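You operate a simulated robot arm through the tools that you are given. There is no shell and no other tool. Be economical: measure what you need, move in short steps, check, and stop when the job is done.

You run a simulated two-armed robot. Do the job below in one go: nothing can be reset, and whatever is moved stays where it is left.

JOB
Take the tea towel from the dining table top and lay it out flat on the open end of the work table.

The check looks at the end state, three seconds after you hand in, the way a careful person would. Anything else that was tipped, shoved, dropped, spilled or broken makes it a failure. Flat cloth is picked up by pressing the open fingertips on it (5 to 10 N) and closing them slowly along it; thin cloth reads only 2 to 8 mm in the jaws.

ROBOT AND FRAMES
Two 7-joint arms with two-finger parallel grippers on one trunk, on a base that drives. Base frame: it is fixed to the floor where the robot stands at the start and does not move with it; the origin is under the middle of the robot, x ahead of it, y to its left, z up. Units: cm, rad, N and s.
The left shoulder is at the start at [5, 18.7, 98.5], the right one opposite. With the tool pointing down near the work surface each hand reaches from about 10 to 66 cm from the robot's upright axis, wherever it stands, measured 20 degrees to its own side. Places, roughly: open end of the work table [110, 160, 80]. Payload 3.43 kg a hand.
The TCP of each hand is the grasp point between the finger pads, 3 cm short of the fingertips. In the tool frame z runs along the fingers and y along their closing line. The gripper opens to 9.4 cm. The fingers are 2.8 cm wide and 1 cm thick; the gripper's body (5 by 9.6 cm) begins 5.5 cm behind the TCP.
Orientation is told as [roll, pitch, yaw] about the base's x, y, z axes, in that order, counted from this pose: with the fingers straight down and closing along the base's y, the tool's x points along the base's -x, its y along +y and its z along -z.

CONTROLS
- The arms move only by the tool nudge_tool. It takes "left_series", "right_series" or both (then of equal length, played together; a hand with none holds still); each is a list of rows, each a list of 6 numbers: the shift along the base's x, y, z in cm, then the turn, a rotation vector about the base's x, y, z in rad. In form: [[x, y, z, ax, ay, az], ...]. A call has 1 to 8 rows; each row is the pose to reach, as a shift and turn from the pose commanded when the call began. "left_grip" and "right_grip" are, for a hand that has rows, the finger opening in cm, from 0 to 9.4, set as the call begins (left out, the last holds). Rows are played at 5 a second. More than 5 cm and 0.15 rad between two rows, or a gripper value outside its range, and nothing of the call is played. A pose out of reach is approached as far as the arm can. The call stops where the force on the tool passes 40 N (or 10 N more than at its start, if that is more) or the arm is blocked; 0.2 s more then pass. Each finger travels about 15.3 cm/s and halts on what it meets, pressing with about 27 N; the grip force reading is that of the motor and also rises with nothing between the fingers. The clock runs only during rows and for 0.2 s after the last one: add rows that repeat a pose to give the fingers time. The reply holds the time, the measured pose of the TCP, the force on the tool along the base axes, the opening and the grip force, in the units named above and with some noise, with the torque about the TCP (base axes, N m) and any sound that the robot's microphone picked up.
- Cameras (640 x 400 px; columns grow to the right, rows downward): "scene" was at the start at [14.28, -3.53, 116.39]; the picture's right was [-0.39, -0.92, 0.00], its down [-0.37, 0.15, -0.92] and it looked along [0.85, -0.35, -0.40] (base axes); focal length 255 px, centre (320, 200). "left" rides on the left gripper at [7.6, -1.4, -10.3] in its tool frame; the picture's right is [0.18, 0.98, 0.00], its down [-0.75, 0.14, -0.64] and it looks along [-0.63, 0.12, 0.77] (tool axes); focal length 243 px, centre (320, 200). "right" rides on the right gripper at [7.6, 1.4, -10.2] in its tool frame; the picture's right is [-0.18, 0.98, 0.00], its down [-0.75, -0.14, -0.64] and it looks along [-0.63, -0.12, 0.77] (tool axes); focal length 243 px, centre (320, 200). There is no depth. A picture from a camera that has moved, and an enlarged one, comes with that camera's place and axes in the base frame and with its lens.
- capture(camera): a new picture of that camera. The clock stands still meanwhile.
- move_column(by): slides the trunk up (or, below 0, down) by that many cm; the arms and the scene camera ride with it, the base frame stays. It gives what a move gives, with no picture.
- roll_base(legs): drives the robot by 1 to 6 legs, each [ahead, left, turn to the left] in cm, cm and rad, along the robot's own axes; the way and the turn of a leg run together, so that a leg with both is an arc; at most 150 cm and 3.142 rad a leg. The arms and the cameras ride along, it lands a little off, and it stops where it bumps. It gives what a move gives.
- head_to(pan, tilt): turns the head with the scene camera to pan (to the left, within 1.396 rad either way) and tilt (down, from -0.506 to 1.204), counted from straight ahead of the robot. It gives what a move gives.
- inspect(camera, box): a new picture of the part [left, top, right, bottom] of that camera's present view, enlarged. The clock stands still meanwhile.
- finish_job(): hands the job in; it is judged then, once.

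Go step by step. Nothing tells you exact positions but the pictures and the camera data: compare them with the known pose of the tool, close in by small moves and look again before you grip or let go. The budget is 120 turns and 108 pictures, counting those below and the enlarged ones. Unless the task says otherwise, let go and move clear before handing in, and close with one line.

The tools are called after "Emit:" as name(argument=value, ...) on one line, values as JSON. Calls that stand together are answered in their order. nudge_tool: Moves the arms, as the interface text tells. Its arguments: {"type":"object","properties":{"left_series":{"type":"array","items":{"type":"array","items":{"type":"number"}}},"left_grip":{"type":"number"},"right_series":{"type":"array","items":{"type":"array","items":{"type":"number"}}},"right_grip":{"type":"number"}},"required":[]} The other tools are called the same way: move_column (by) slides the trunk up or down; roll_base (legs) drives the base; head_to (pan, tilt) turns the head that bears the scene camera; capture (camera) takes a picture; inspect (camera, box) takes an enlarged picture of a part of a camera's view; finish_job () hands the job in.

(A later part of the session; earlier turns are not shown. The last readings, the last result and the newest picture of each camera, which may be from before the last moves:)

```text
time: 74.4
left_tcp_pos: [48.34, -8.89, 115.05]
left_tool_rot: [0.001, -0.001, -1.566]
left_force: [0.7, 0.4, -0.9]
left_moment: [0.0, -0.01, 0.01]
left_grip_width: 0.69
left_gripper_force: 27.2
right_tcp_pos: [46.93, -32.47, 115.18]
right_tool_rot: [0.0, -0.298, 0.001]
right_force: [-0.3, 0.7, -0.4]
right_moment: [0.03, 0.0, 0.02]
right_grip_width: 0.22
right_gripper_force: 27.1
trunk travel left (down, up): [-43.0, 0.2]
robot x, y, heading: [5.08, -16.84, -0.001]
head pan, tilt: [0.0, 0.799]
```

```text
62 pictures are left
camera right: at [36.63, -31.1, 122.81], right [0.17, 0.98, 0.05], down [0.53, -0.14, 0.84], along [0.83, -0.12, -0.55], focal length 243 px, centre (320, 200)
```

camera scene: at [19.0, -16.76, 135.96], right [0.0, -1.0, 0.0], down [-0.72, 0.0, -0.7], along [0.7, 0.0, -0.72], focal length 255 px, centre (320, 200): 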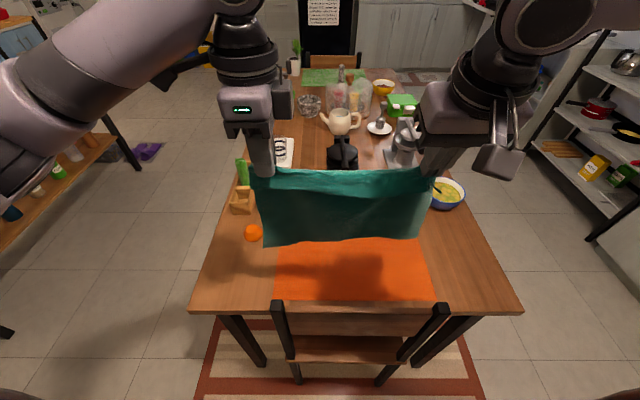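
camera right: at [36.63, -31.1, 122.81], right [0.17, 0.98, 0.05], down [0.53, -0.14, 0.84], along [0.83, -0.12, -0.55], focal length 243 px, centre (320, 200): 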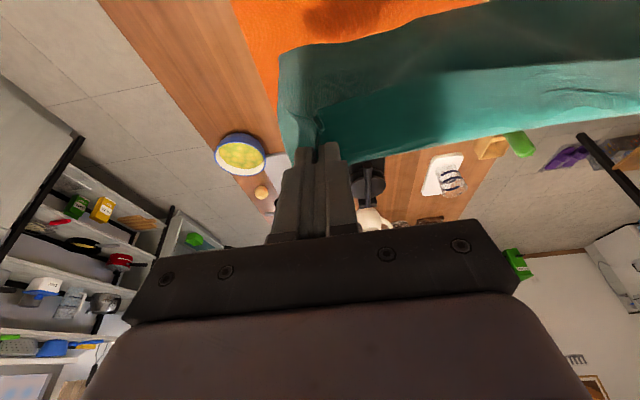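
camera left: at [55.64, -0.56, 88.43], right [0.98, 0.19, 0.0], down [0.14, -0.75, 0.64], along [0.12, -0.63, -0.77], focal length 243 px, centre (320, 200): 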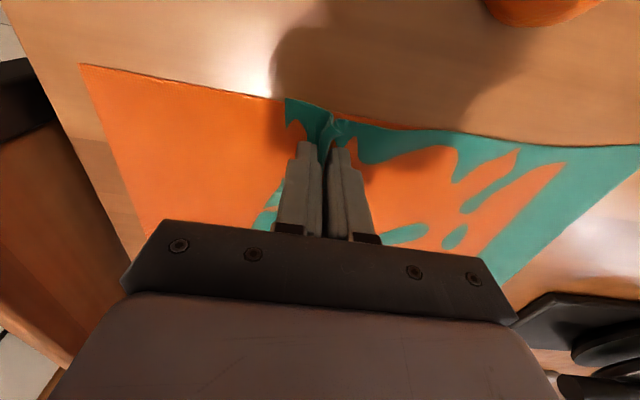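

The towel hangs as a clean sheet from both hands. I back away from the table and look over at the work table.

Emit:
roll_base(legs=[[-30, 0, 0]])

Emit:
head_to(pan=0.9, tilt=0.25)

Emit:
capture(camera="scene")

Emit:
capture(camera="left")

```text
time: 76.4
left_tcp_pos: [17.89, -9.17, 114.99]
left_tool_rot: [-0.001, 0.001, -1.574]
left_force: [-0.5, -1.3, 0.0]
left_moment: [-0.02, 0.01, 0.03]
left_grip_width: 0.7
left_gripper_force: 26.6
right_tcp_pos: [16.69, -32.7, 115.3]
right_tool_rot: [-0.002, -0.297, -0.003]
right_force: [0.0, 0.2, 0.2]
right_moment: [-0.02, -0.04, -0.05]
right_grip_width: 0.21
right_gripper_force: 26.6
trunk travel left (down, up): [-43.0, 0.2]
robot x, y, heading: [-25.5, -16.63, -0.006]
head pan, tilt: [0.0, 0.799]
```

```text
time: 77.6
left_tcp_pos: [18.17, -9.14, 114.95]
left_tool_rot: [-0.001, 0.0, -1.573]
left_force: [0.1, 0.0, 0.0]
left_moment: [0.02, -0.01, 0.01]
left_grip_width: 0.7
left_gripper_force: 26.7
right_tcp_pos: [16.61, -32.75, 115.21]
right_tool_rot: [-0.002, -0.298, -0.002]
right_force: [-0.3, 0.0, 0.2]
right_moment: [0.02, 0.02, 0.0]
right_grip_width: 0.21
right_gripper_force: 26.8
trunk travel left (down, up): [-43.0, 0.2]
robot x, y, heading: [-25.23, -17.13, -0.005]
head pan, tilt: [0.901, 0.25]
```

```text
61 pictures are left
camera scene: at [-13.45, -9.53, 140.86], right [0.78, -0.62, 0.0], down [-0.15, -0.19, -0.97], along [0.6, 0.76, -0.25], focal length 255 px, centre (320, 200)
```

scene: 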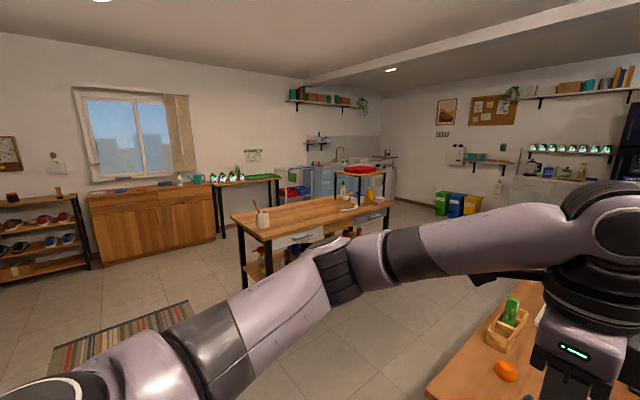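

```text
60 pictures are left
camera left: at [16.66, -1.63, 125.34], right [0.98, 0.18, 0.0], down [0.14, -0.75, 0.64], along [0.12, -0.63, -0.77], focal length 243 px, centre (320, 200)
```

left: 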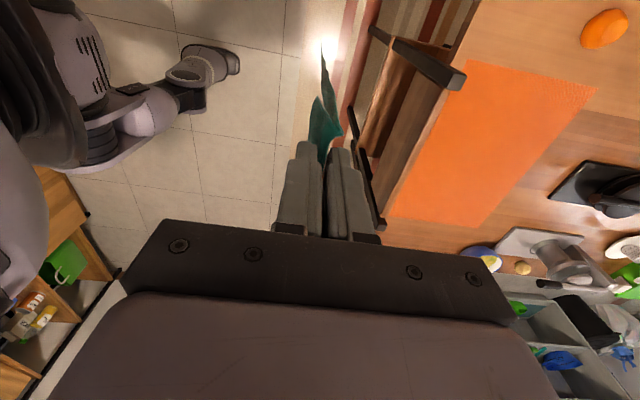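

Emit:
inspect(camera="scene", box=[220, 150, 420, 275])

```text
3.20 times, centred on (320, 212) of scene
camera zoom: at [-13.45, -9.53, 140.86], right [0.78, -0.62, 0.0], down [-0.15, -0.19, -0.97], along [0.6, 0.76, -0.25], focal length 816 px, centre (320, 160)
```

zoom: 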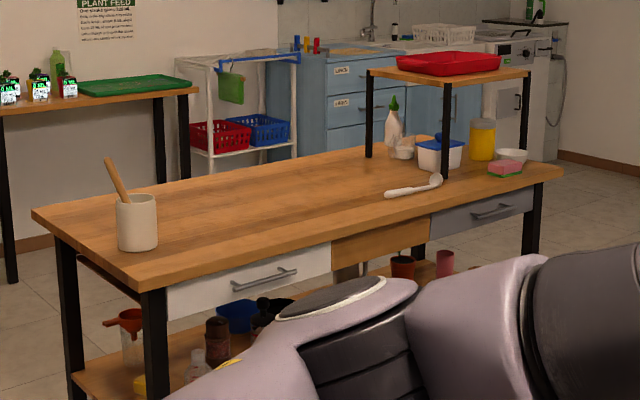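

The work table top spans about x 47–176, y 122–179, with a jar near (56,140), a ladle at x 124–144 and a riser from x≈145; the free area is x≈65–120. I'll strafe left clear of the dining table, turn to face the work table, and strafe along it.

Emit:
roll_base(legs=[[0, 80, 0]])

Emit:
roll_base(legs=[[0, 0, 1.571]])

Emit:
head_to(pan=-0.6, tilt=0.4)

Emit:
capture(camera="scene")

```text
time: 82.0
left_tcp_pos: [18.08, 73.29, 115.08]
left_tool_rot: [0.002, 0.0, -1.565]
left_force: [0.8, -0.4, 1.1]
left_moment: [0.01, -0.02, -0.05]
left_grip_width: 0.7
left_gripper_force: 26.8
right_tcp_pos: [16.82, 49.74, 115.25]
right_tool_rot: [0.0, -0.299, 0.002]
right_force: [-0.1, 0.2, -1.3]
right_moment: [0.0, 0.01, -0.01]
right_grip_width: 0.2
right_gripper_force: 26.9
trunk travel left (down, up): [-43.0, 0.2]
robot x, y, heading: [-24.87, 65.38, 0.006]
head pan, tilt: [0.901, 0.25]
```

```text
time: 86.2
left_tcp_pos: [-32.94, 108.43, 115.08]
left_tool_rot: [0.001, 0.001, 0.002]
left_force: [-0.1, -0.3, -0.2]
left_moment: [-0.03, -0.03, -0.02]
left_grip_width: 0.26
left_gripper_force: 27.1
right_tcp_pos: [-9.39, 107.05, 115.22]
right_tool_rot: [-0.002, -0.297, 1.57]
right_force: [0.0, -0.9, -0.3]
right_moment: [0.02, -0.04, -0.02]
right_grip_width: 0.23
right_gripper_force: 26.7
trunk travel left (down, up): [-43.0, 0.2]
robot x, y, heading: [-25.05, 65.35, 1.568]
head pan, tilt: [0.901, 0.25]
```

```text
time: 87.8
left_tcp_pos: [-33.06, 108.52, 115.05]
left_tool_rot: [0.001, 0.0, 0.002]
left_force: [0.0, 0.1, 0.1]
left_moment: [-0.03, 0.01, 0.01]
left_grip_width: 0.23
left_gripper_force: 27.1
right_tcp_pos: [-9.29, 107.03, 115.3]
right_tool_rot: [0.001, -0.299, 1.571]
right_force: [-0.5, -0.8, 0.0]
right_moment: [-0.01, 0.0, -0.03]
right_grip_width: 0.23
right_gripper_force: 27.1
trunk travel left (down, up): [-43.0, 0.2]
robot x, y, heading: [-25.18, 65.1, 1.568]
head pan, tilt: [-0.6, 0.4]
```

```text
58 pictures are left
camera scene: at [-19.98, 78.86, 139.47], right [0.83, -0.56, 0.0], down [-0.22, -0.32, -0.92], along [0.52, 0.76, -0.39], focal length 255 px, centre (320, 200)
```

scene: 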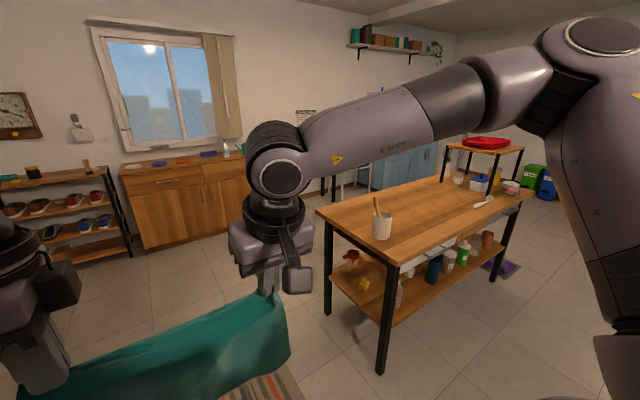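

Still holding (left slipped to a thinner fold of 0.23 cm, still gripped). I strafe along to stand in front of the free area.

Emit:
roll_base(legs=[[0, -64, 0]])

Emit:
roll_base(legs=[[0, -63, 0]])

Emit:
head_to(pan=0.0, tilt=0.6)

Emit:
capture(camera="scene")

```text
time: 91.4
left_tcp_pos: [30.94, 108.46, 115.06]
left_tool_rot: [0.0, 0.0, -0.002]
left_force: [0.8, -0.7, 0.1]
left_moment: [-0.02, 0.01, -0.04]
left_grip_width: 0.25
left_gripper_force: 27.2
right_tcp_pos: [54.33, 106.98, 115.26]
right_tool_rot: [0.001, -0.299, 1.566]
right_force: [-0.8, -0.6, -1.5]
right_moment: [-0.03, 0.02, -0.04]
right_grip_width: 0.24
right_gripper_force: 27.3
trunk travel left (down, up): [-43.0, 0.2]
robot x, y, heading: [38.52, 65.32, 1.571]
head pan, tilt: [-0.6, 0.4]
```

```text
time: 94.9
left_tcp_pos: [93.19, 108.08, 115.04]
left_tool_rot: [0.0, 0.0, -0.003]
left_force: [-0.3, 0.3, -0.8]
left_moment: [0.02, -0.05, -0.04]
left_grip_width: 0.26
left_gripper_force: 27.3
right_tcp_pos: [116.65, 106.71, 115.29]
right_tool_rot: [-0.001, -0.298, 1.566]
right_force: [0.6, 0.0, 0.2]
right_moment: [0.0, -0.01, -0.02]
right_grip_width: 0.24
right_gripper_force: 26.8
trunk travel left (down, up): [-43.0, 0.2]
robot x, y, heading: [100.86, 64.64, 1.561]
head pan, tilt: [-0.6, 0.4]
```

```text
time: 95.9
left_tcp_pos: [93.24, 108.33, 115.09]
left_tool_rot: [0.0, 0.0, -0.002]
left_force: [0.4, -0.2, 0.6]
left_moment: [0.03, -0.02, -0.04]
left_grip_width: 0.23
left_gripper_force: 26.9
right_tcp_pos: [116.65, 106.74, 115.21]
right_tool_rot: [-0.002, -0.298, 1.565]
right_force: [-0.4, -0.8, 0.1]
right_moment: [0.02, 0.0, -0.06]
right_grip_width: 0.23
right_gripper_force: 27.1
trunk travel left (down, up): [-43.0, 0.2]
robot x, y, heading: [100.7, 65.38, 1.567]
head pan, tilt: [0.0, 0.6]
```

```text
57 pictures are left
camera scene: at [100.72, 79.77, 137.65], right [1.0, -0.01, 0.0], down [0.0, -0.56, -0.83], along [0.0, 0.83, -0.56], focal length 255 px, centre (320, 200)
```

scene: 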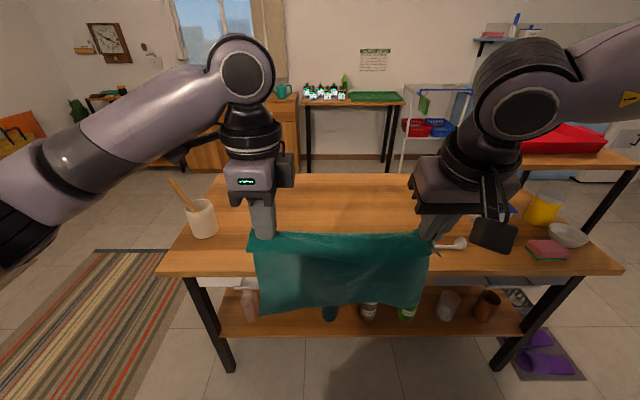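

The towel faces the free area. I drive forward toward the table (cloth bottom is about 14 cm above its top).

Emit:
roll_base(legs=[[20, 2, 0]])

Emit:
head_to(pan=0.0, tilt=0.85)

Emit:
capture(camera="scene")

Emit:
capture(camera="left")

Emit:
capture(camera="right")

```text
time: 97.5
left_tcp_pos: [91.22, 127.87, 115.06]
left_tool_rot: [0.0, -0.001, -0.004]
left_force: [-0.2, 0.1, 0.9]
left_moment: [-0.01, 0.02, -0.04]
left_grip_width: 0.26
left_gripper_force: 26.9
right_tcp_pos: [114.76, 126.33, 115.35]
right_tool_rot: [-0.002, -0.298, 1.566]
right_force: [-0.7, 0.0, 0.2]
right_moment: [-0.03, 0.01, -0.01]
right_grip_width: 0.25
right_gripper_force: 27.4
trunk travel left (down, up): [-43.0, 0.2]
robot x, y, heading: [98.69, 84.79, 1.566]
head pan, tilt: [0.0, 0.6]
```

```text
time: 98.2
left_tcp_pos: [91.27, 127.83, 115.04]
left_tool_rot: [0.0, 0.0, -0.005]
left_force: [0.4, 0.3, -0.3]
left_moment: [0.02, -0.02, 0.01]
left_grip_width: 0.24
left_gripper_force: 27.1
right_tcp_pos: [114.77, 126.36, 115.29]
right_tool_rot: [0.001, -0.298, 1.565]
right_force: [0.1, -0.3, 0.6]
right_moment: [0.0, -0.03, -0.02]
right_grip_width: 0.22
right_gripper_force: 27.1
trunk travel left (down, up): [-43.0, 0.2]
robot x, y, heading: [99.08, 84.73, 1.569]
head pan, tilt: [0.0, 0.85]
```

```text
56 pictures are left
camera scene: at [98.84, 98.39, 135.56], right [1.0, 0.0, 0.0], down [0.0, -0.75, -0.66], along [0.0, 0.66, -0.75], focal length 255 px, centre (320, 200)
```

scene: 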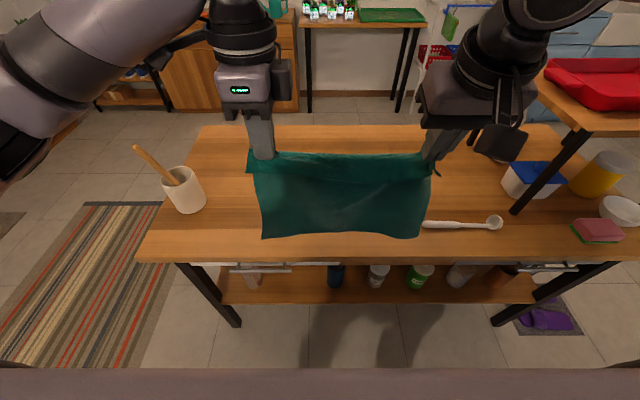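

```text
55 pictures are left
camera left: at [83.62, 126.31, 125.35], right [-0.18, 0.98, 0.0], down [0.75, 0.14, 0.64], along [0.63, 0.12, -0.77], focal length 243 px, centre (320, 200)
```

left: 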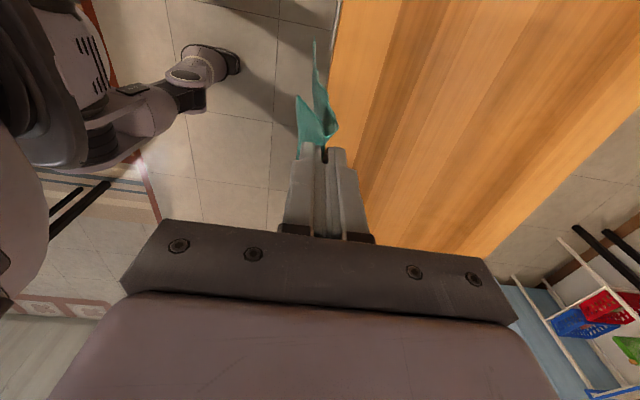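

```text
54 pictures are left
camera right: at [113.3, 115.99, 122.83], right [-0.98, 0.18, 0.05], down [0.14, 0.53, 0.84], along [0.12, 0.83, -0.55], focal length 243 px, centre (320, 200)
```

right: 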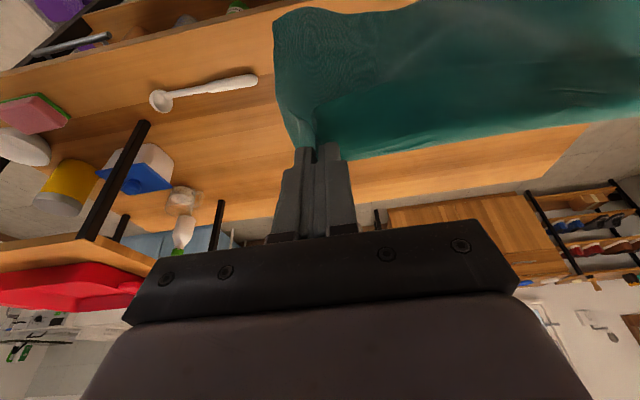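

Front edge of the table is at about y 128; ladle's left end at (127,139). I drive 8 cm closer and then reach the hands forward with the fingers tilting outward, so the bottom edge can land at y≈158.

Emit:
roll_base(legs=[[8, 0, 0]])

Emit:
nudge_tool(left_series=[[0, 2, 0, 0.13, 0, 0], [0, 4, 0, 0.26, 0, 0], [0, 6, 0, 0.39, 0, 0], [0, 8, 0, 0.52, 0, 0], [0, 10, 0, 0.65, 0, 0], [0, 12, 0, 0.78, 0, 0], [0, 14, 0, 0.9, 0, 0], [0, 16, 0, 0.9, 0, 0]], right_series=[[0, 2.2, 0, 0.1, 0, 0], [0, 4.4, 0, 0.2, 0, 0], [0, 6.6, 0, 0.3, 0, 0], [0, 8.8, 0, 0.4, 0, 0], [0, 11, 0, 0.5, 0, 0], [0, 13.2, 0, 0.6, 0, 0], [0, 15.4, 0, 0.7, 0, 0], [0, 17.4, 0, 0.7, 0, 0]])

Emit:
capture(camera="scene")

```text
time: 99.3
left_tcp_pos: [91.29, 135.78, 115.06]
left_tool_rot: [0.0, 0.001, -0.005]
left_force: [0.3, 0.3, -0.7]
left_moment: [-0.02, 0.04, -0.03]
left_grip_width: 0.25
left_gripper_force: 27.1
right_tcp_pos: [114.83, 134.23, 115.13]
right_tool_rot: [-0.002, -0.299, 1.565]
right_force: [0.8, 0.3, -0.3]
right_moment: [0.0, -0.02, -0.01]
right_grip_width: 0.24
right_gripper_force: 26.7
trunk travel left (down, up): [-43.0, 0.2]
robot x, y, heading: [98.62, 92.84, 1.569]
head pan, tilt: [0.0, 0.85]
```

```text
time: 101.1
left_tcp_pos: [91.44, 151.76, 115.06]
left_tool_rot: [0.902, 0.004, -0.003]
left_force: [-0.5, -0.8, 0.2]
left_moment: [-0.03, -0.02, -0.01]
left_grip_width: 0.26
left_gripper_force: 27.0
right_tcp_pos: [114.81, 151.76, 115.26]
right_tool_rot: [0.009, -0.999, 1.561]
right_force: [-0.1, 0.0, -0.1]
right_moment: [0.01, 0.01, -0.05]
right_grip_width: 0.2
right_gripper_force: 26.8
trunk travel left (down, up): [-43.0, 0.2]
robot x, y, heading: [98.82, 92.93, 1.562]
head pan, tilt: [0.0, 0.85]
```

```text
53 pictures are left
camera scene: at [98.91, 106.34, 135.55], right [1.0, -0.01, 0.0], down [0.0, -0.75, -0.66], along [0.0, 0.66, -0.75], focal length 255 px, centre (320, 200)
```

scene: 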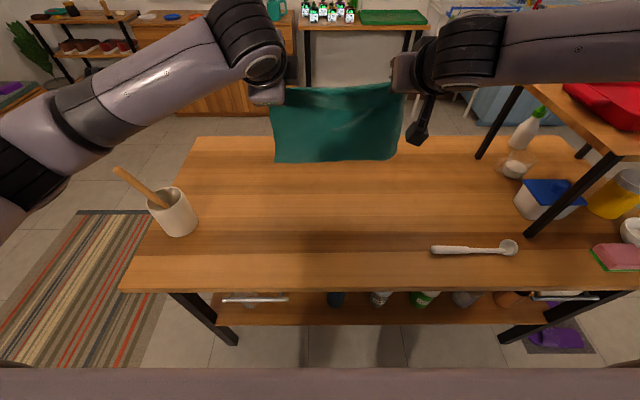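

Reach is good this way. I extend 5 cm more and then lower with the trunk until the bottom edge nears the table.

Emit:
nudge_tool(left_series=[[0, 2, 0, 0.05, 0, 0], [0, 4, 0, 0.1, 0, 0], [0, 5, 0, 0.1, 0, 0], [0, 5, 0, 0.1, 0, 0]], right_series=[[0, 2, 0, 0, 0, 0], [0, 4, 0, 0, 0, 0], [0, 5, 0, 0, 0, 0], [0, 5, 0, 0, 0, 0]])

Emit:
move_column(by=-10)

Emit:
head_to(pan=0.0, tilt=0.65)

Emit:
capture(camera="scene")

Emit:
capture(camera="left")

Emit:
capture(camera="right")

```text
time: 102.1
left_tcp_pos: [91.53, 156.79, 115.09]
left_tool_rot: [0.999, 0.003, -0.005]
left_force: [6.4, 0.5, 0.7]
left_moment: [-0.03, -0.1, -0.2]
left_grip_width: 0.28
left_gripper_force: 27.5
right_tcp_pos: [116.45, 154.86, 115.74]
right_tool_rot: [0.009, -1.0, 1.56]
right_force: [-6.9, -0.4, -0.7]
right_moment: [-0.03, 0.11, 0.17]
right_grip_width: 0.22
right_gripper_force: 26.9
right hand out of reach, approached as far as the arm can: row 1, 2, 3, 4
trunk travel left (down, up): [-43.0, 0.2]
robot x, y, heading: [99.0, 92.57, 1.566]
head pan, tilt: [0.0, 0.85]
```

```text
time: 103.4
left_tcp_pos: [91.5, 156.73, 105.07]
left_tool_rot: [1.0, 0.003, -0.002]
left_force: [8.6, -0.9, 0.8]
left_moment: [-0.04, -0.14, -0.19]
left_grip_width: 0.24
left_gripper_force: 26.9
right_tcp_pos: [116.64, 154.9, 105.69]
right_tool_rot: [0.007, -1.0, 1.56]
right_force: [-6.7, 0.6, -0.3]
right_moment: [-0.02, 0.09, 0.23]
right_grip_width: 0.22
right_gripper_force: 26.8
trunk travel left (down, up): [-33.0, 10.2]
robot x, y, heading: [99.21, 92.82, 1.562]
head pan, tilt: [0.0, 0.85]
```

```text
time: 104.2
left_tcp_pos: [91.45, 156.75, 104.98]
left_tool_rot: [1.0, 0.006, -0.003]
left_force: [8.5, -0.7, 0.0]
left_moment: [-0.03, -0.14, -0.23]
left_grip_width: 0.26
left_gripper_force: 27.4
right_tcp_pos: [116.62, 154.9, 105.81]
right_tool_rot: [0.006, -1.001, 1.561]
right_force: [-8.8, 0.7, 0.1]
right_moment: [0.03, 0.13, 0.24]
right_grip_width: 0.24
right_gripper_force: 26.2
trunk travel left (down, up): [-33.0, 10.2]
robot x, y, heading: [98.65, 92.44, 1.565]
head pan, tilt: [0.0, 0.649]
```

```text
52 pictures are left
camera scene: at [98.89, 107.14, 127.21], right [1.0, -0.01, 0.0], down [0.0, -0.61, -0.8], along [0.0, 0.8, -0.61], focal length 255 px, centre (320, 200)
```

scene: 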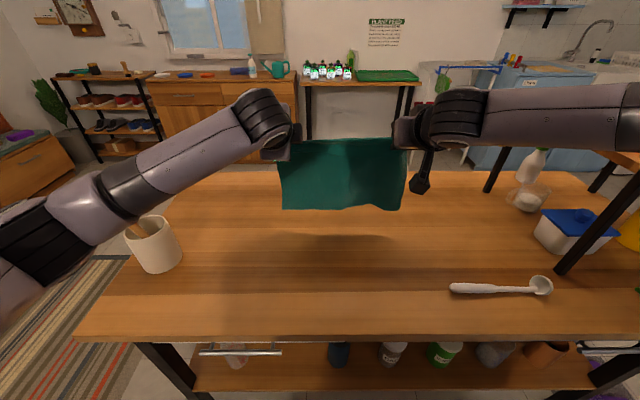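

```text
51 pictures are left
camera left: at [83.8, 147.26, 109.48], right [-0.18, 0.53, 0.83], down [0.75, -0.47, 0.46], along [0.63, 0.71, -0.32], focal length 243 px, centre (320, 200)
```

left: 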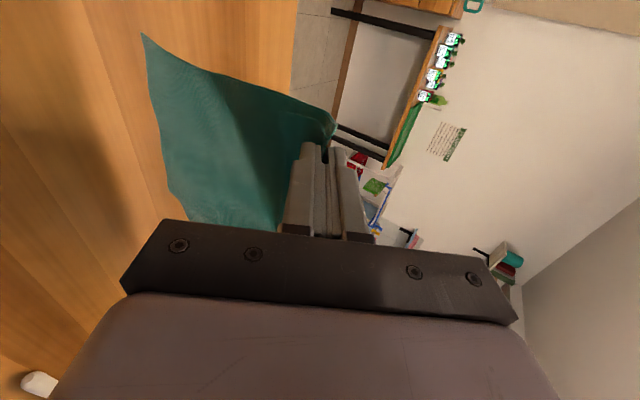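

```text
50 pictures are left
camera right: at [115.07, 142.07, 104.88], right [-0.98, 0.1, 0.16], down [0.14, -0.13, 0.98], along [0.12, 0.99, 0.12], focal length 243 px, centre (320, 200)
```

right: 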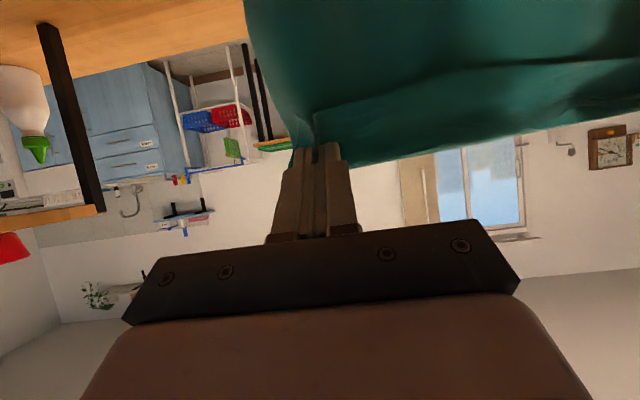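

Bottom edge hangs about 6 cm above the table. I relax the sideways tension, level both hands, and lower until the bottom edge touches.

Emit:
nudge_tool(left_series=[[0.5, -0.8, 0, 0, 0, 0], [1.2, -1.8, 0.5, 0, 0, 0], [1.2, -1.8, 0.5, 0, 0, 0]])

Emit:
move_column(by=-6)

Emit:
capture(camera="scene")

Emit:
capture(camera="left")

```text
time: 105.0
left_tcp_pos: [92.57, 154.96, 105.53]
left_tool_rot: [1.001, 0.007, 0.0]
left_force: [-0.2, 0.4, 0.2]
left_moment: [-0.02, 0.02, 0.01]
left_grip_width: 0.26
left_gripper_force: 27.3
right_tcp_pos: [116.78, 154.84, 105.71]
right_tool_rot: [0.005, -1.0, 1.559]
right_force: [-0.4, 0.1, 0.0]
right_moment: [-0.01, 0.02, 0.03]
right_grip_width: 0.25
right_gripper_force: 26.6
trunk travel left (down, up): [-33.0, 10.2]
robot x, y, heading: [99.06, 92.57, 1.569]
head pan, tilt: [0.0, 0.649]
```

```text
time: 106.0
left_tcp_pos: [92.64, 154.9, 99.57]
left_tool_rot: [1.001, 0.001, 0.0]
left_force: [-0.4, -0.2, 0.1]
left_moment: [-0.05, -0.01, 0.01]
left_grip_width: 0.25
left_gripper_force: 26.9
right_tcp_pos: [116.65, 154.85, 99.76]
right_tool_rot: [0.005, -1.002, 1.562]
right_force: [-1.0, 0.1, -0.4]
right_moment: [-0.02, 0.01, -0.02]
right_grip_width: 0.21
right_gripper_force: 27.5
trunk travel left (down, up): [-27.0, 16.2]
robot x, y, heading: [98.92, 92.66, 1.569]
head pan, tilt: [0.0, 0.649]
```

```text
49 pictures are left
camera scene: at [98.89, 107.12, 121.22], right [1.0, -0.01, 0.0], down [0.0, -0.6, -0.8], along [0.0, 0.8, -0.6], focal length 255 px, centre (320, 200)
```

scene: 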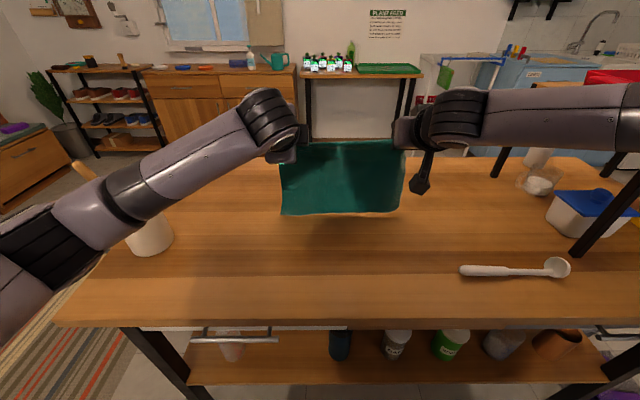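

```text
48 pictures are left
camera left: at [85.01, 145.43, 103.99], right [-0.18, 0.53, 0.83], down [0.75, -0.47, 0.46], along [0.63, 0.71, -0.32], focal length 243 px, centre (320, 200)
```

left: 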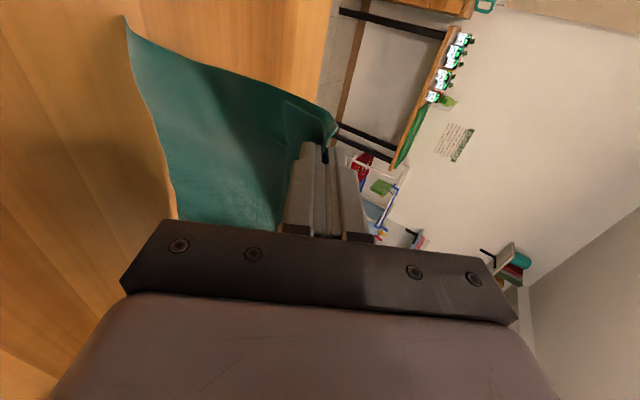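

The edge is just about at the table. Before continuing I check clearance of the left elbow to the jar.

Emit:
head_to(pan=0.7, tilt=0.6)

Emit:
capture(camera="scene")

```text
time: 107.0
left_tcp_pos: [92.56, 154.97, 99.55]
left_tool_rot: [1.0, 0.004, 0.0]
left_force: [-0.4, 0.8, -0.9]
left_moment: [-0.05, 0.01, -0.01]
left_grip_width: 0.24
left_gripper_force: 26.9
right_tcp_pos: [116.69, 154.81, 99.64]
right_tool_rot: [0.006, -1.001, 1.562]
right_force: [-0.5, -0.1, -0.1]
right_moment: [-0.01, 0.02, -0.03]
right_grip_width: 0.25
right_gripper_force: 27.2
trunk travel left (down, up): [-27.0, 16.2]
robot x, y, heading: [98.48, 92.45, 1.564]
head pan, tilt: [0.7, 0.6]
```

```text
47 pictures are left
camera scene: at [93.19, 105.25, 121.64], right [0.77, 0.64, 0.0], down [0.36, -0.43, -0.83], along [-0.53, 0.63, -0.56], focal length 255 px, centre (320, 200)
```

scene: 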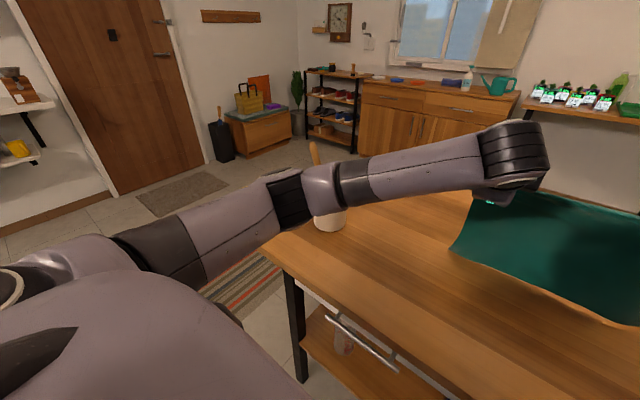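

The elbow is about 15 cm from the jar. I'll do the backward motion by driving the base back (elbow moves away from the jar) alternating with lowering the trunk.

Emit:
head_to(pan=0.0, tilt=0.7)

Emit:
move_column(by=-2.5)

Emit:
roll_base(legs=[[-3, 0, 0]])

Emit:
move_column(by=-3)

Emit:
roll_base(legs=[[-3, 0, 0]])

Emit:
capture(camera="scene")

Emit:
capture(camera="left")

```text
time: 108.1
left_tcp_pos: [92.46, 154.94, 99.63]
left_tool_rot: [0.999, 0.003, -0.001]
left_force: [1.3, 0.4, 0.3]
left_moment: [-0.04, -0.02, -0.02]
left_grip_width: 0.26
left_gripper_force: 26.7
right_tcp_pos: [116.57, 154.89, 99.79]
right_tool_rot: [0.005, -1.0, 1.561]
right_force: [-0.6, -0.3, 0.7]
right_moment: [0.02, 0.01, 0.0]
right_grip_width: 0.24
right_gripper_force: 27.1
trunk travel left (down, up): [-27.0, 16.2]
robot x, y, heading: [98.63, 92.68, 1.562]
head pan, tilt: [0.0, 0.7]
```

```text
time: 108.8
left_tcp_pos: [92.66, 154.89, 97.04]
left_tool_rot: [0.999, 0.003, -0.001]
left_force: [0.1, 0.2, -1.1]
left_moment: [0.01, 0.03, -0.03]
left_grip_width: 0.25
left_gripper_force: 26.6
right_tcp_pos: [116.76, 154.87, 97.32]
right_tool_rot: [0.006, -0.999, 1.561]
right_force: [0.4, 0.4, 0.2]
right_moment: [-0.01, 0.02, 0.0]
right_grip_width: 0.25
right_gripper_force: 27.1
trunk travel left (down, up): [-24.5, 18.7]
robot x, y, heading: [99.0, 92.47, 1.566]
head pan, tilt: [0.0, 0.7]
```

```text
time: 109.7
left_tcp_pos: [92.74, 151.95, 97.05]
left_tool_rot: [1.0, 0.004, 0.0]
left_force: [0.9, -0.4, 0.3]
left_moment: [-0.01, 0.01, -0.04]
left_grip_width: 0.25
left_gripper_force: 26.3
right_tcp_pos: [116.67, 151.77, 97.27]
right_tool_rot: [0.007, -1.0, 1.559]
right_force: [0.0, 0.9, 0.1]
right_moment: [0.01, -0.01, -0.02]
right_grip_width: 0.23
right_gripper_force: 26.8
trunk travel left (down, up): [-24.5, 18.7]
robot x, y, heading: [98.92, 89.62, 1.565]
head pan, tilt: [0.0, 0.7]
```

```text
time: 110.4
left_tcp_pos: [92.77, 151.94, 94.05]
left_tool_rot: [0.999, 0.002, -0.003]
left_force: [0.7, 0.4, -0.2]
left_moment: [-0.01, -0.02, 0.01]
left_grip_width: 0.26
left_gripper_force: 26.6
right_tcp_pos: [116.67, 151.94, 94.27]
right_tool_rot: [0.007, -0.999, 1.56]
right_force: [0.3, 0.8, -0.2]
right_moment: [-0.02, 0.0, 0.01]
right_grip_width: 0.23
right_gripper_force: 27.5
trunk travel left (down, up): [-21.5, 21.7]
robot x, y, heading: [98.98, 89.57, 1.569]
head pan, tilt: [0.0, 0.7]
```

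```text
time: 111.2
left_tcp_pos: [92.57, 148.95, 94.1]
left_tool_rot: [1.0, 0.003, -0.002]
left_force: [-0.3, -0.1, 0.7]
left_moment: [0.0, 0.03, -0.01]
left_grip_width: 0.26
left_gripper_force: 26.7
right_tcp_pos: [116.59, 148.94, 94.24]
right_tool_rot: [0.006, -1.0, 1.561]
right_force: [-1.0, -0.8, 0.2]
right_moment: [0.01, -0.01, 0.0]
right_grip_width: 0.22
right_gripper_force: 27.4
trunk travel left (down, up): [-21.5, 21.7]
robot x, y, heading: [99.09, 86.53, 1.565]
head pan, tilt: [0.0, 0.7]
```

```text
46 pictures are left
camera scene: at [98.86, 100.96, 115.29], right [1.0, -0.01, 0.0], down [0.0, -0.64, -0.77], along [0.0, 0.77, -0.64], focal length 255 px, centre (320, 200)
```

scene: 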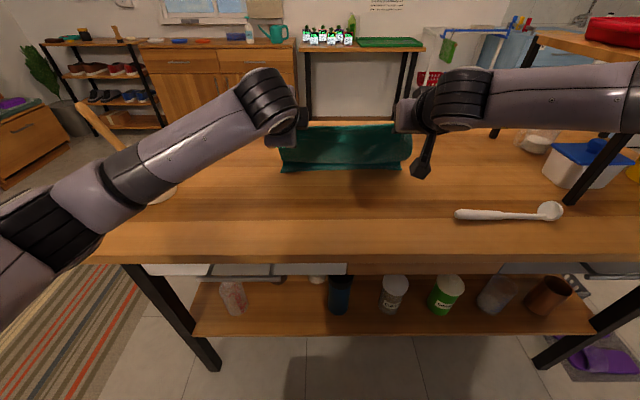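

```text
45 pictures are left
camera left: at [84.99, 139.46, 98.49], right [-0.18, 0.53, 0.83], down [0.75, -0.47, 0.46], along [0.63, 0.71, -0.32], focal length 243 px, centre (320, 200)
```

left: 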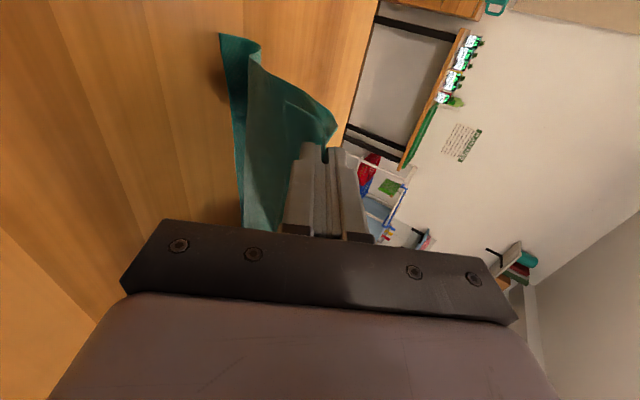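

Emit:
inspect(camera="scene", box=[260, 100, 440, 212])

Emit:
inspect(camera="left", box=[180, 0, 380, 240])

```text
3.56 times, centred on (350, 156) of scene
camera zoom: at [98.86, 100.96, 115.29], right [1.0, -0.01, 0.0], down [0.0, -0.64, -0.77], along [0.0, 0.77, -0.64], focal length 906 px, centre (213, 356)
```

zoom: 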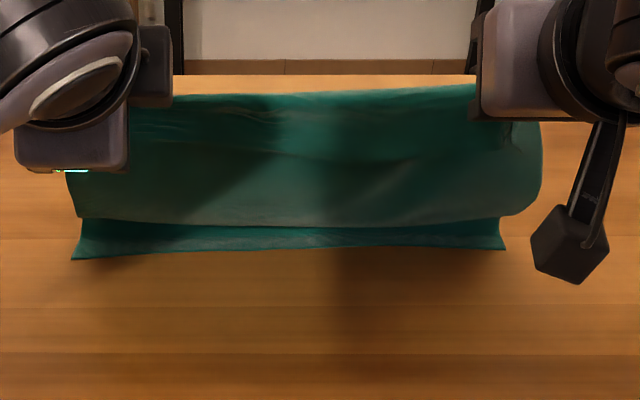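

```text
1.67 times, centred on (280, 120) of left
camera zoom: at [84.99, 139.46, 98.49], right [-0.18, 0.53, 0.83], down [0.75, -0.47, 0.46], along [0.63, 0.71, -0.32], focal length 404 px, centre (387, 333)
```

zoom: 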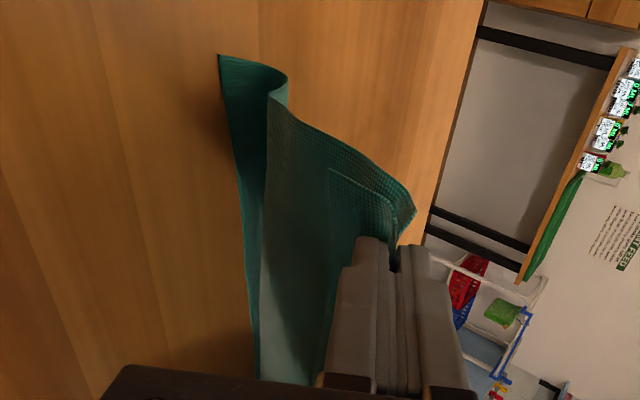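

The bottom edge curled a little toward me on landing. I lift, go forward again, and this time set it down while drawing back so it trails forward.

Emit:
move_column(by=9)

Emit:
roll_base(legs=[[7.5, 0, 0]])

Emit:
move_column(by=-2.5)

Emit:
inspect(camera="scene", box=[240, 100, 460, 237])

Emit:
capture(camera="left")

```text
time: 112.5
left_tcp_pos: [92.77, 149.07, 103.13]
left_tool_rot: [0.999, 0.004, -0.001]
left_force: [0.3, -0.1, -1.3]
left_moment: [-0.04, -0.02, -0.03]
left_grip_width: 0.24
left_gripper_force: 26.9
right_tcp_pos: [116.61, 149.01, 103.25]
right_tool_rot: [0.006, -1.0, 1.56]
right_force: [-1.0, -0.4, -0.2]
right_moment: [0.04, 0.05, -0.01]
right_grip_width: 0.27
right_gripper_force: 27.0
trunk travel left (down, up): [-30.5, 12.7]
robot x, y, heading: [99.08, 86.65, 1.566]
head pan, tilt: [0.0, 0.7]
```

```text
time: 113.5
left_tcp_pos: [92.58, 156.31, 103.08]
left_tool_rot: [1.0, 0.004, -0.002]
left_force: [1.0, 0.0, -0.5]
left_moment: [-0.04, 0.0, 0.0]
left_grip_width: 0.26
left_gripper_force: 27.2
right_tcp_pos: [116.66, 156.26, 103.26]
right_tool_rot: [0.007, -0.999, 1.56]
right_force: [-0.7, 0.7, 0.1]
right_moment: [0.0, -0.01, -0.01]
right_grip_width: 0.24
right_gripper_force: 27.1
trunk travel left (down, up): [-30.5, 12.7]
robot x, y, heading: [99.12, 93.87, 1.568]
head pan, tilt: [0.0, 0.7]
```

```text
time: 114.2
left_tcp_pos: [92.59, 156.2, 100.59]
left_tool_rot: [1.001, 0.004, -0.004]
left_force: [0.9, 0.2, -0.3]
left_moment: [-0.07, 0.0, 0.0]
left_grip_width: 0.23
left_gripper_force: 27.2
right_tcp_pos: [116.67, 156.08, 100.8]
right_tool_rot: [0.009, -1.0, 1.56]
right_force: [0.5, 0.5, -0.2]
right_moment: [0.0, -0.01, 0.01]
right_grip_width: 0.23
right_gripper_force: 27.2
trunk travel left (down, up): [-28.0, 15.2]
robot x, y, heading: [99.0, 93.65, 1.568]
head pan, tilt: [0.0, 0.7]
```

```text
2.91 times, centred on (350, 168) of scene
camera zoom: at [98.88, 108.26, 121.78], right [1.0, 0.0, 0.0], down [0.0, -0.64, -0.77], along [0.0, 0.77, -0.64], focal length 742 px, centre (233, 292)
```

zoom: 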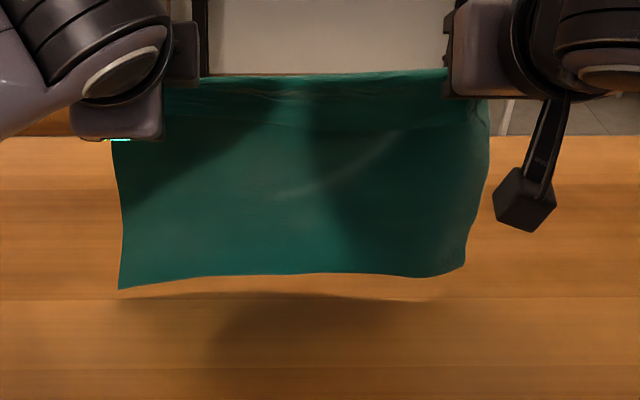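

```text
41 pictures are left
camera left: at [84.99, 146.74, 104.98], right [-0.18, 0.53, 0.83], down [0.75, -0.47, 0.46], along [0.63, 0.71, -0.32], focal length 243 px, centre (320, 200)
```

left: 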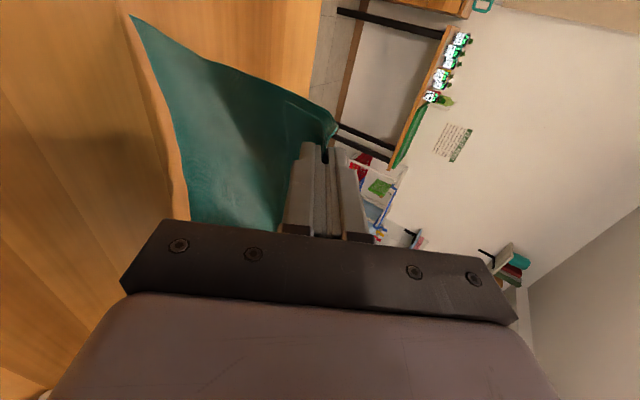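

Now it hangs straight again. I set it down with a diagonal back-and-down move of the arms.

Emit:
nudge_tool(left_series=[[0, -0.5, -0.5, 0, 0, 0], [0, -1, -1, 0, 0, 0], [0, -1.6, -1.3, 0, 0, 0], [0, -2.3, -1.6, 0, 0, 0], [0, -3, -1.9, 0, 0, 0], [0, -3.8, -2.2, 0, 0, 0], [0, -4.6, -2.5, 0, 0, 0], [0, -5.4, -2.8, 0, 0, 0]], right_series=[[0, -0.5, -0.5, 0, 0, 0], [0, -1, -1, 0, 0, 0], [0, -1.6, -1.3, 0, 0, 0], [0, -2.3, -1.6, 0, 0, 0], [0, -3, -1.9, 0, 0, 0], [0, -3.8, -2.2, 0, 0, 0], [0, -4.6, -2.5, 0, 0, 0], [0, -5.4, -2.8, 0, 0, 0]])

Emit:
capture(camera="scene")

Emit:
capture(camera="left")

```text
time: 116.0
left_tcp_pos: [92.56, 150.66, 97.66]
left_tool_rot: [1.0, 0.004, -0.004]
left_force: [0.9, -0.2, -0.9]
left_moment: [-0.01, 0.0, -0.05]
left_grip_width: 0.28
left_gripper_force: 27.7
right_tcp_pos: [116.68, 150.76, 97.89]
right_tool_rot: [0.01, -1.001, 1.56]
right_force: [-1.3, -0.7, -0.1]
right_moment: [-0.01, -0.02, 0.01]
right_grip_width: 0.24
right_gripper_force: 26.7
trunk travel left (down, up): [-28.0, 15.2]
robot x, y, heading: [99.1, 93.9, 1.57]
head pan, tilt: [0.0, 0.7]
```

```text
40 pictures are left
camera scene: at [98.88, 108.27, 121.78], right [1.0, 0.0, 0.0], down [0.0, -0.64, -0.76], along [0.0, 0.76, -0.64], focal length 255 px, centre (320, 200)
```

scene: 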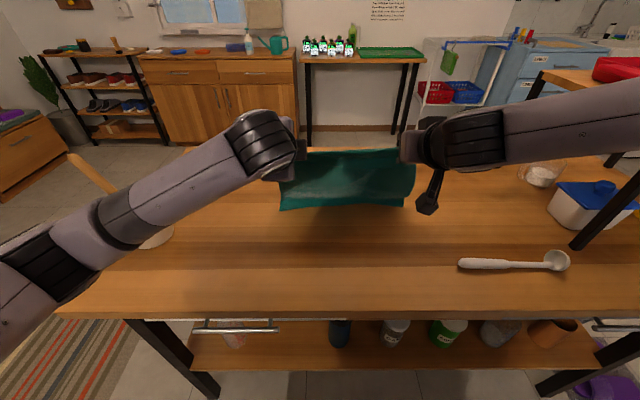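

```text
39 pictures are left
camera left: at [84.84, 141.25, 102.11], right [-0.18, 0.53, 0.83], down [0.75, -0.47, 0.46], along [0.63, 0.71, -0.32], focal length 243 px, centre (320, 200)
```

left: 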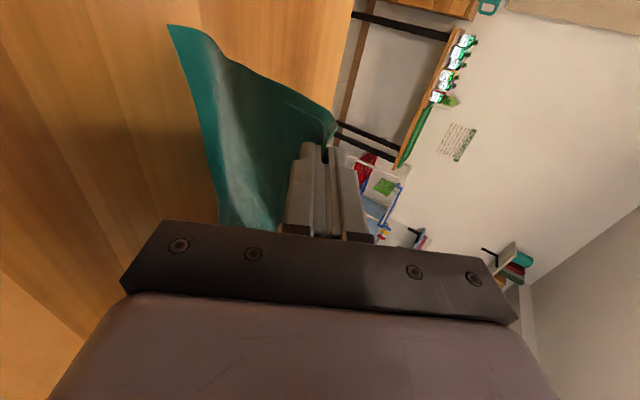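

The bottom edge is on the table at y≈155 and nearly straight below the hem. I continue drawing back by base with small trunk steps, staying nearly taut.

Emit:
roll_base(legs=[[-4, 0, 0]])

Emit:
move_column(by=-1.5)

Emit:
roll_base(legs=[[-2.5, 0, 0]])

Emit:
capture(camera="scene")

Emit:
capture(camera="left")

```text
time: 116.9
left_tcp_pos: [92.49, 146.68, 97.75]
left_tool_rot: [1.002, 0.004, -0.003]
left_force: [0.0, -1.5, 0.1]
left_moment: [-0.06, 0.0, -0.03]
left_grip_width: 0.26
left_gripper_force: 26.5
right_tcp_pos: [116.63, 146.88, 97.89]
right_tool_rot: [0.007, -0.999, 1.56]
right_force: [-1.1, -1.0, 0.1]
right_moment: [-0.01, -0.01, 0.01]
right_grip_width: 0.22
right_gripper_force: 27.2
trunk travel left (down, up): [-28.0, 15.2]
robot x, y, heading: [99.09, 89.64, 1.566]
head pan, tilt: [0.0, 0.7]
```

```text
time: 117.5
left_tcp_pos: [92.51, 146.74, 96.24]
left_tool_rot: [1.0, 0.003, -0.002]
left_force: [0.7, -0.8, -0.1]
left_moment: [0.0, -0.01, -0.02]
left_grip_width: 0.26
left_gripper_force: 27.2
right_tcp_pos: [116.68, 146.95, 96.49]
right_tool_rot: [0.007, -0.999, 1.56]
right_force: [-1.2, -0.7, 0.8]
right_moment: [0.01, 0.01, -0.01]
right_grip_width: 0.22
right_gripper_force: 26.6
trunk travel left (down, up): [-26.5, 16.7]
robot x, y, heading: [98.82, 89.92, 1.568]
head pan, tilt: [0.0, 0.7]
```

```text
time: 118.3
left_tcp_pos: [92.61, 144.08, 96.34]
left_tool_rot: [0.999, 0.004, -0.003]
left_force: [0.8, 0.1, 0.1]
left_moment: [-0.02, 0.0, -0.03]
left_grip_width: 0.24
left_gripper_force: 26.8
right_tcp_pos: [116.73, 144.36, 96.52]
right_tool_rot: [0.006, -1.001, 1.56]
right_force: [-0.4, 0.3, -0.9]
right_moment: [-0.04, 0.03, 0.03]
right_grip_width: 0.22
right_gripper_force: 27.1
trunk travel left (down, up): [-26.5, 16.7]
robot x, y, heading: [98.73, 87.33, 1.566]
head pan, tilt: [0.0, 0.7]
```

```text
38 pictures are left
camera scene: at [98.86, 101.75, 120.29], right [1.0, -0.01, 0.0], down [0.0, -0.64, -0.77], along [0.0, 0.77, -0.64], focal length 255 px, centre (320, 200)
```

scene: 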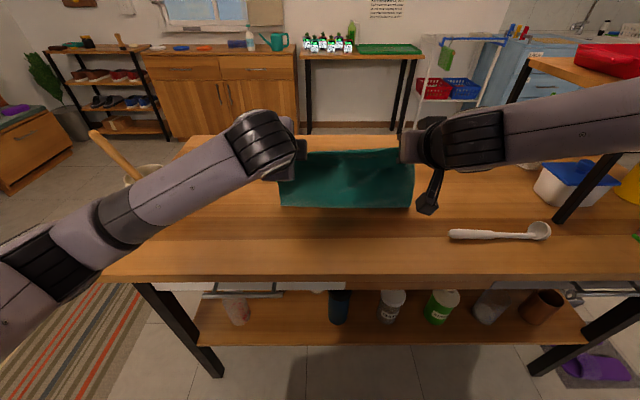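

```text
37 pictures are left
camera left: at [84.84, 134.76, 100.62], right [-0.18, 0.53, 0.83], down [0.75, -0.47, 0.46], along [0.63, 0.71, -0.32], focal length 243 px, centre (320, 200)
```

left: 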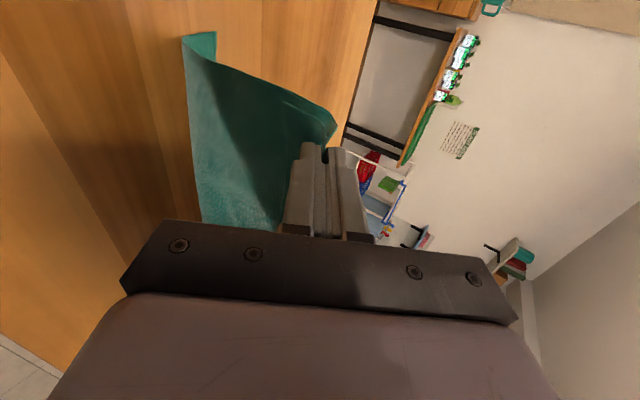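

The bottom strip now trails forward correctly, at y≈151. I continue with lowering first, then drawing back.

Emit:
move_column(by=-3)

Emit:
roll_base(legs=[[-2, 0, 0]])

Emit:
capture(camera="left")

Emit:
inspect(camera="scene", box=[240, 110, 460, 247])

```text
time: 119.1
left_tcp_pos: [92.55, 144.24, 93.19]
left_tool_rot: [1.0, 0.004, -0.003]
left_force: [-0.1, 0.4, 0.6]
left_moment: [-0.02, -0.04, 0.0]
left_grip_width: 0.26
left_gripper_force: 27.1
right_tcp_pos: [116.58, 144.51, 93.42]
right_tool_rot: [0.007, -1.001, 1.561]
right_force: [-0.3, 0.1, -0.4]
right_moment: [-0.02, 0.04, -0.02]
right_grip_width: 0.21
right_gripper_force: 27.2
trunk travel left (down, up): [-23.5, 19.7]
robot x, y, heading: [98.82, 87.52, 1.566]
head pan, tilt: [0.0, 0.7]
```

```text
time: 119.9
left_tcp_pos: [92.41, 142.23, 93.26]
left_tool_rot: [1.0, 0.003, -0.001]
left_force: [1.1, 0.2, 0.2]
left_moment: [-0.03, 0.02, -0.04]
left_grip_width: 0.23
left_gripper_force: 27.4
right_tcp_pos: [116.62, 142.44, 93.58]
right_tool_rot: [0.006, -1.001, 1.56]
right_force: [0.0, 1.1, 0.6]
right_moment: [0.0, 0.05, 0.0]
right_grip_width: 0.22
right_gripper_force: 28.0
trunk travel left (down, up): [-23.5, 19.7]
robot x, y, heading: [98.77, 85.52, 1.568]
head pan, tilt: [0.0, 0.7]
```

```text
36 pictures are left
camera left: at [84.82, 132.8, 97.61], right [-0.18, 0.53, 0.83], down [0.75, -0.47, 0.46], along [0.63, 0.71, -0.32], focal length 243 px, centre (320, 200)
```

left: 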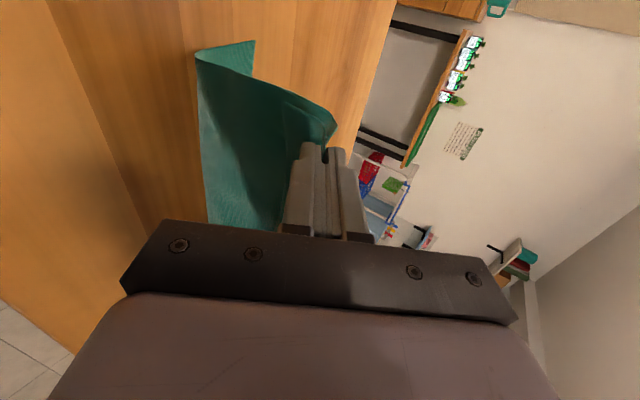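

```text
2.91 times, centred on (350, 178) of scene
camera zoom: at [98.85, 99.8, 117.29], right [1.0, 0.0, 0.0], down [0.0, -0.64, -0.77], along [0.0, 0.77, -0.64], focal length 742 px, centre (233, 262)
```

zoom: 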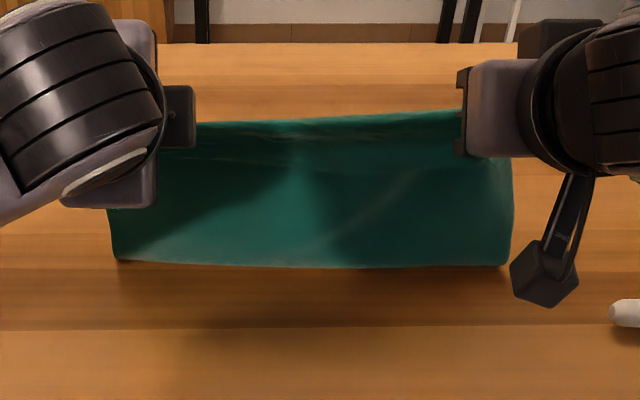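

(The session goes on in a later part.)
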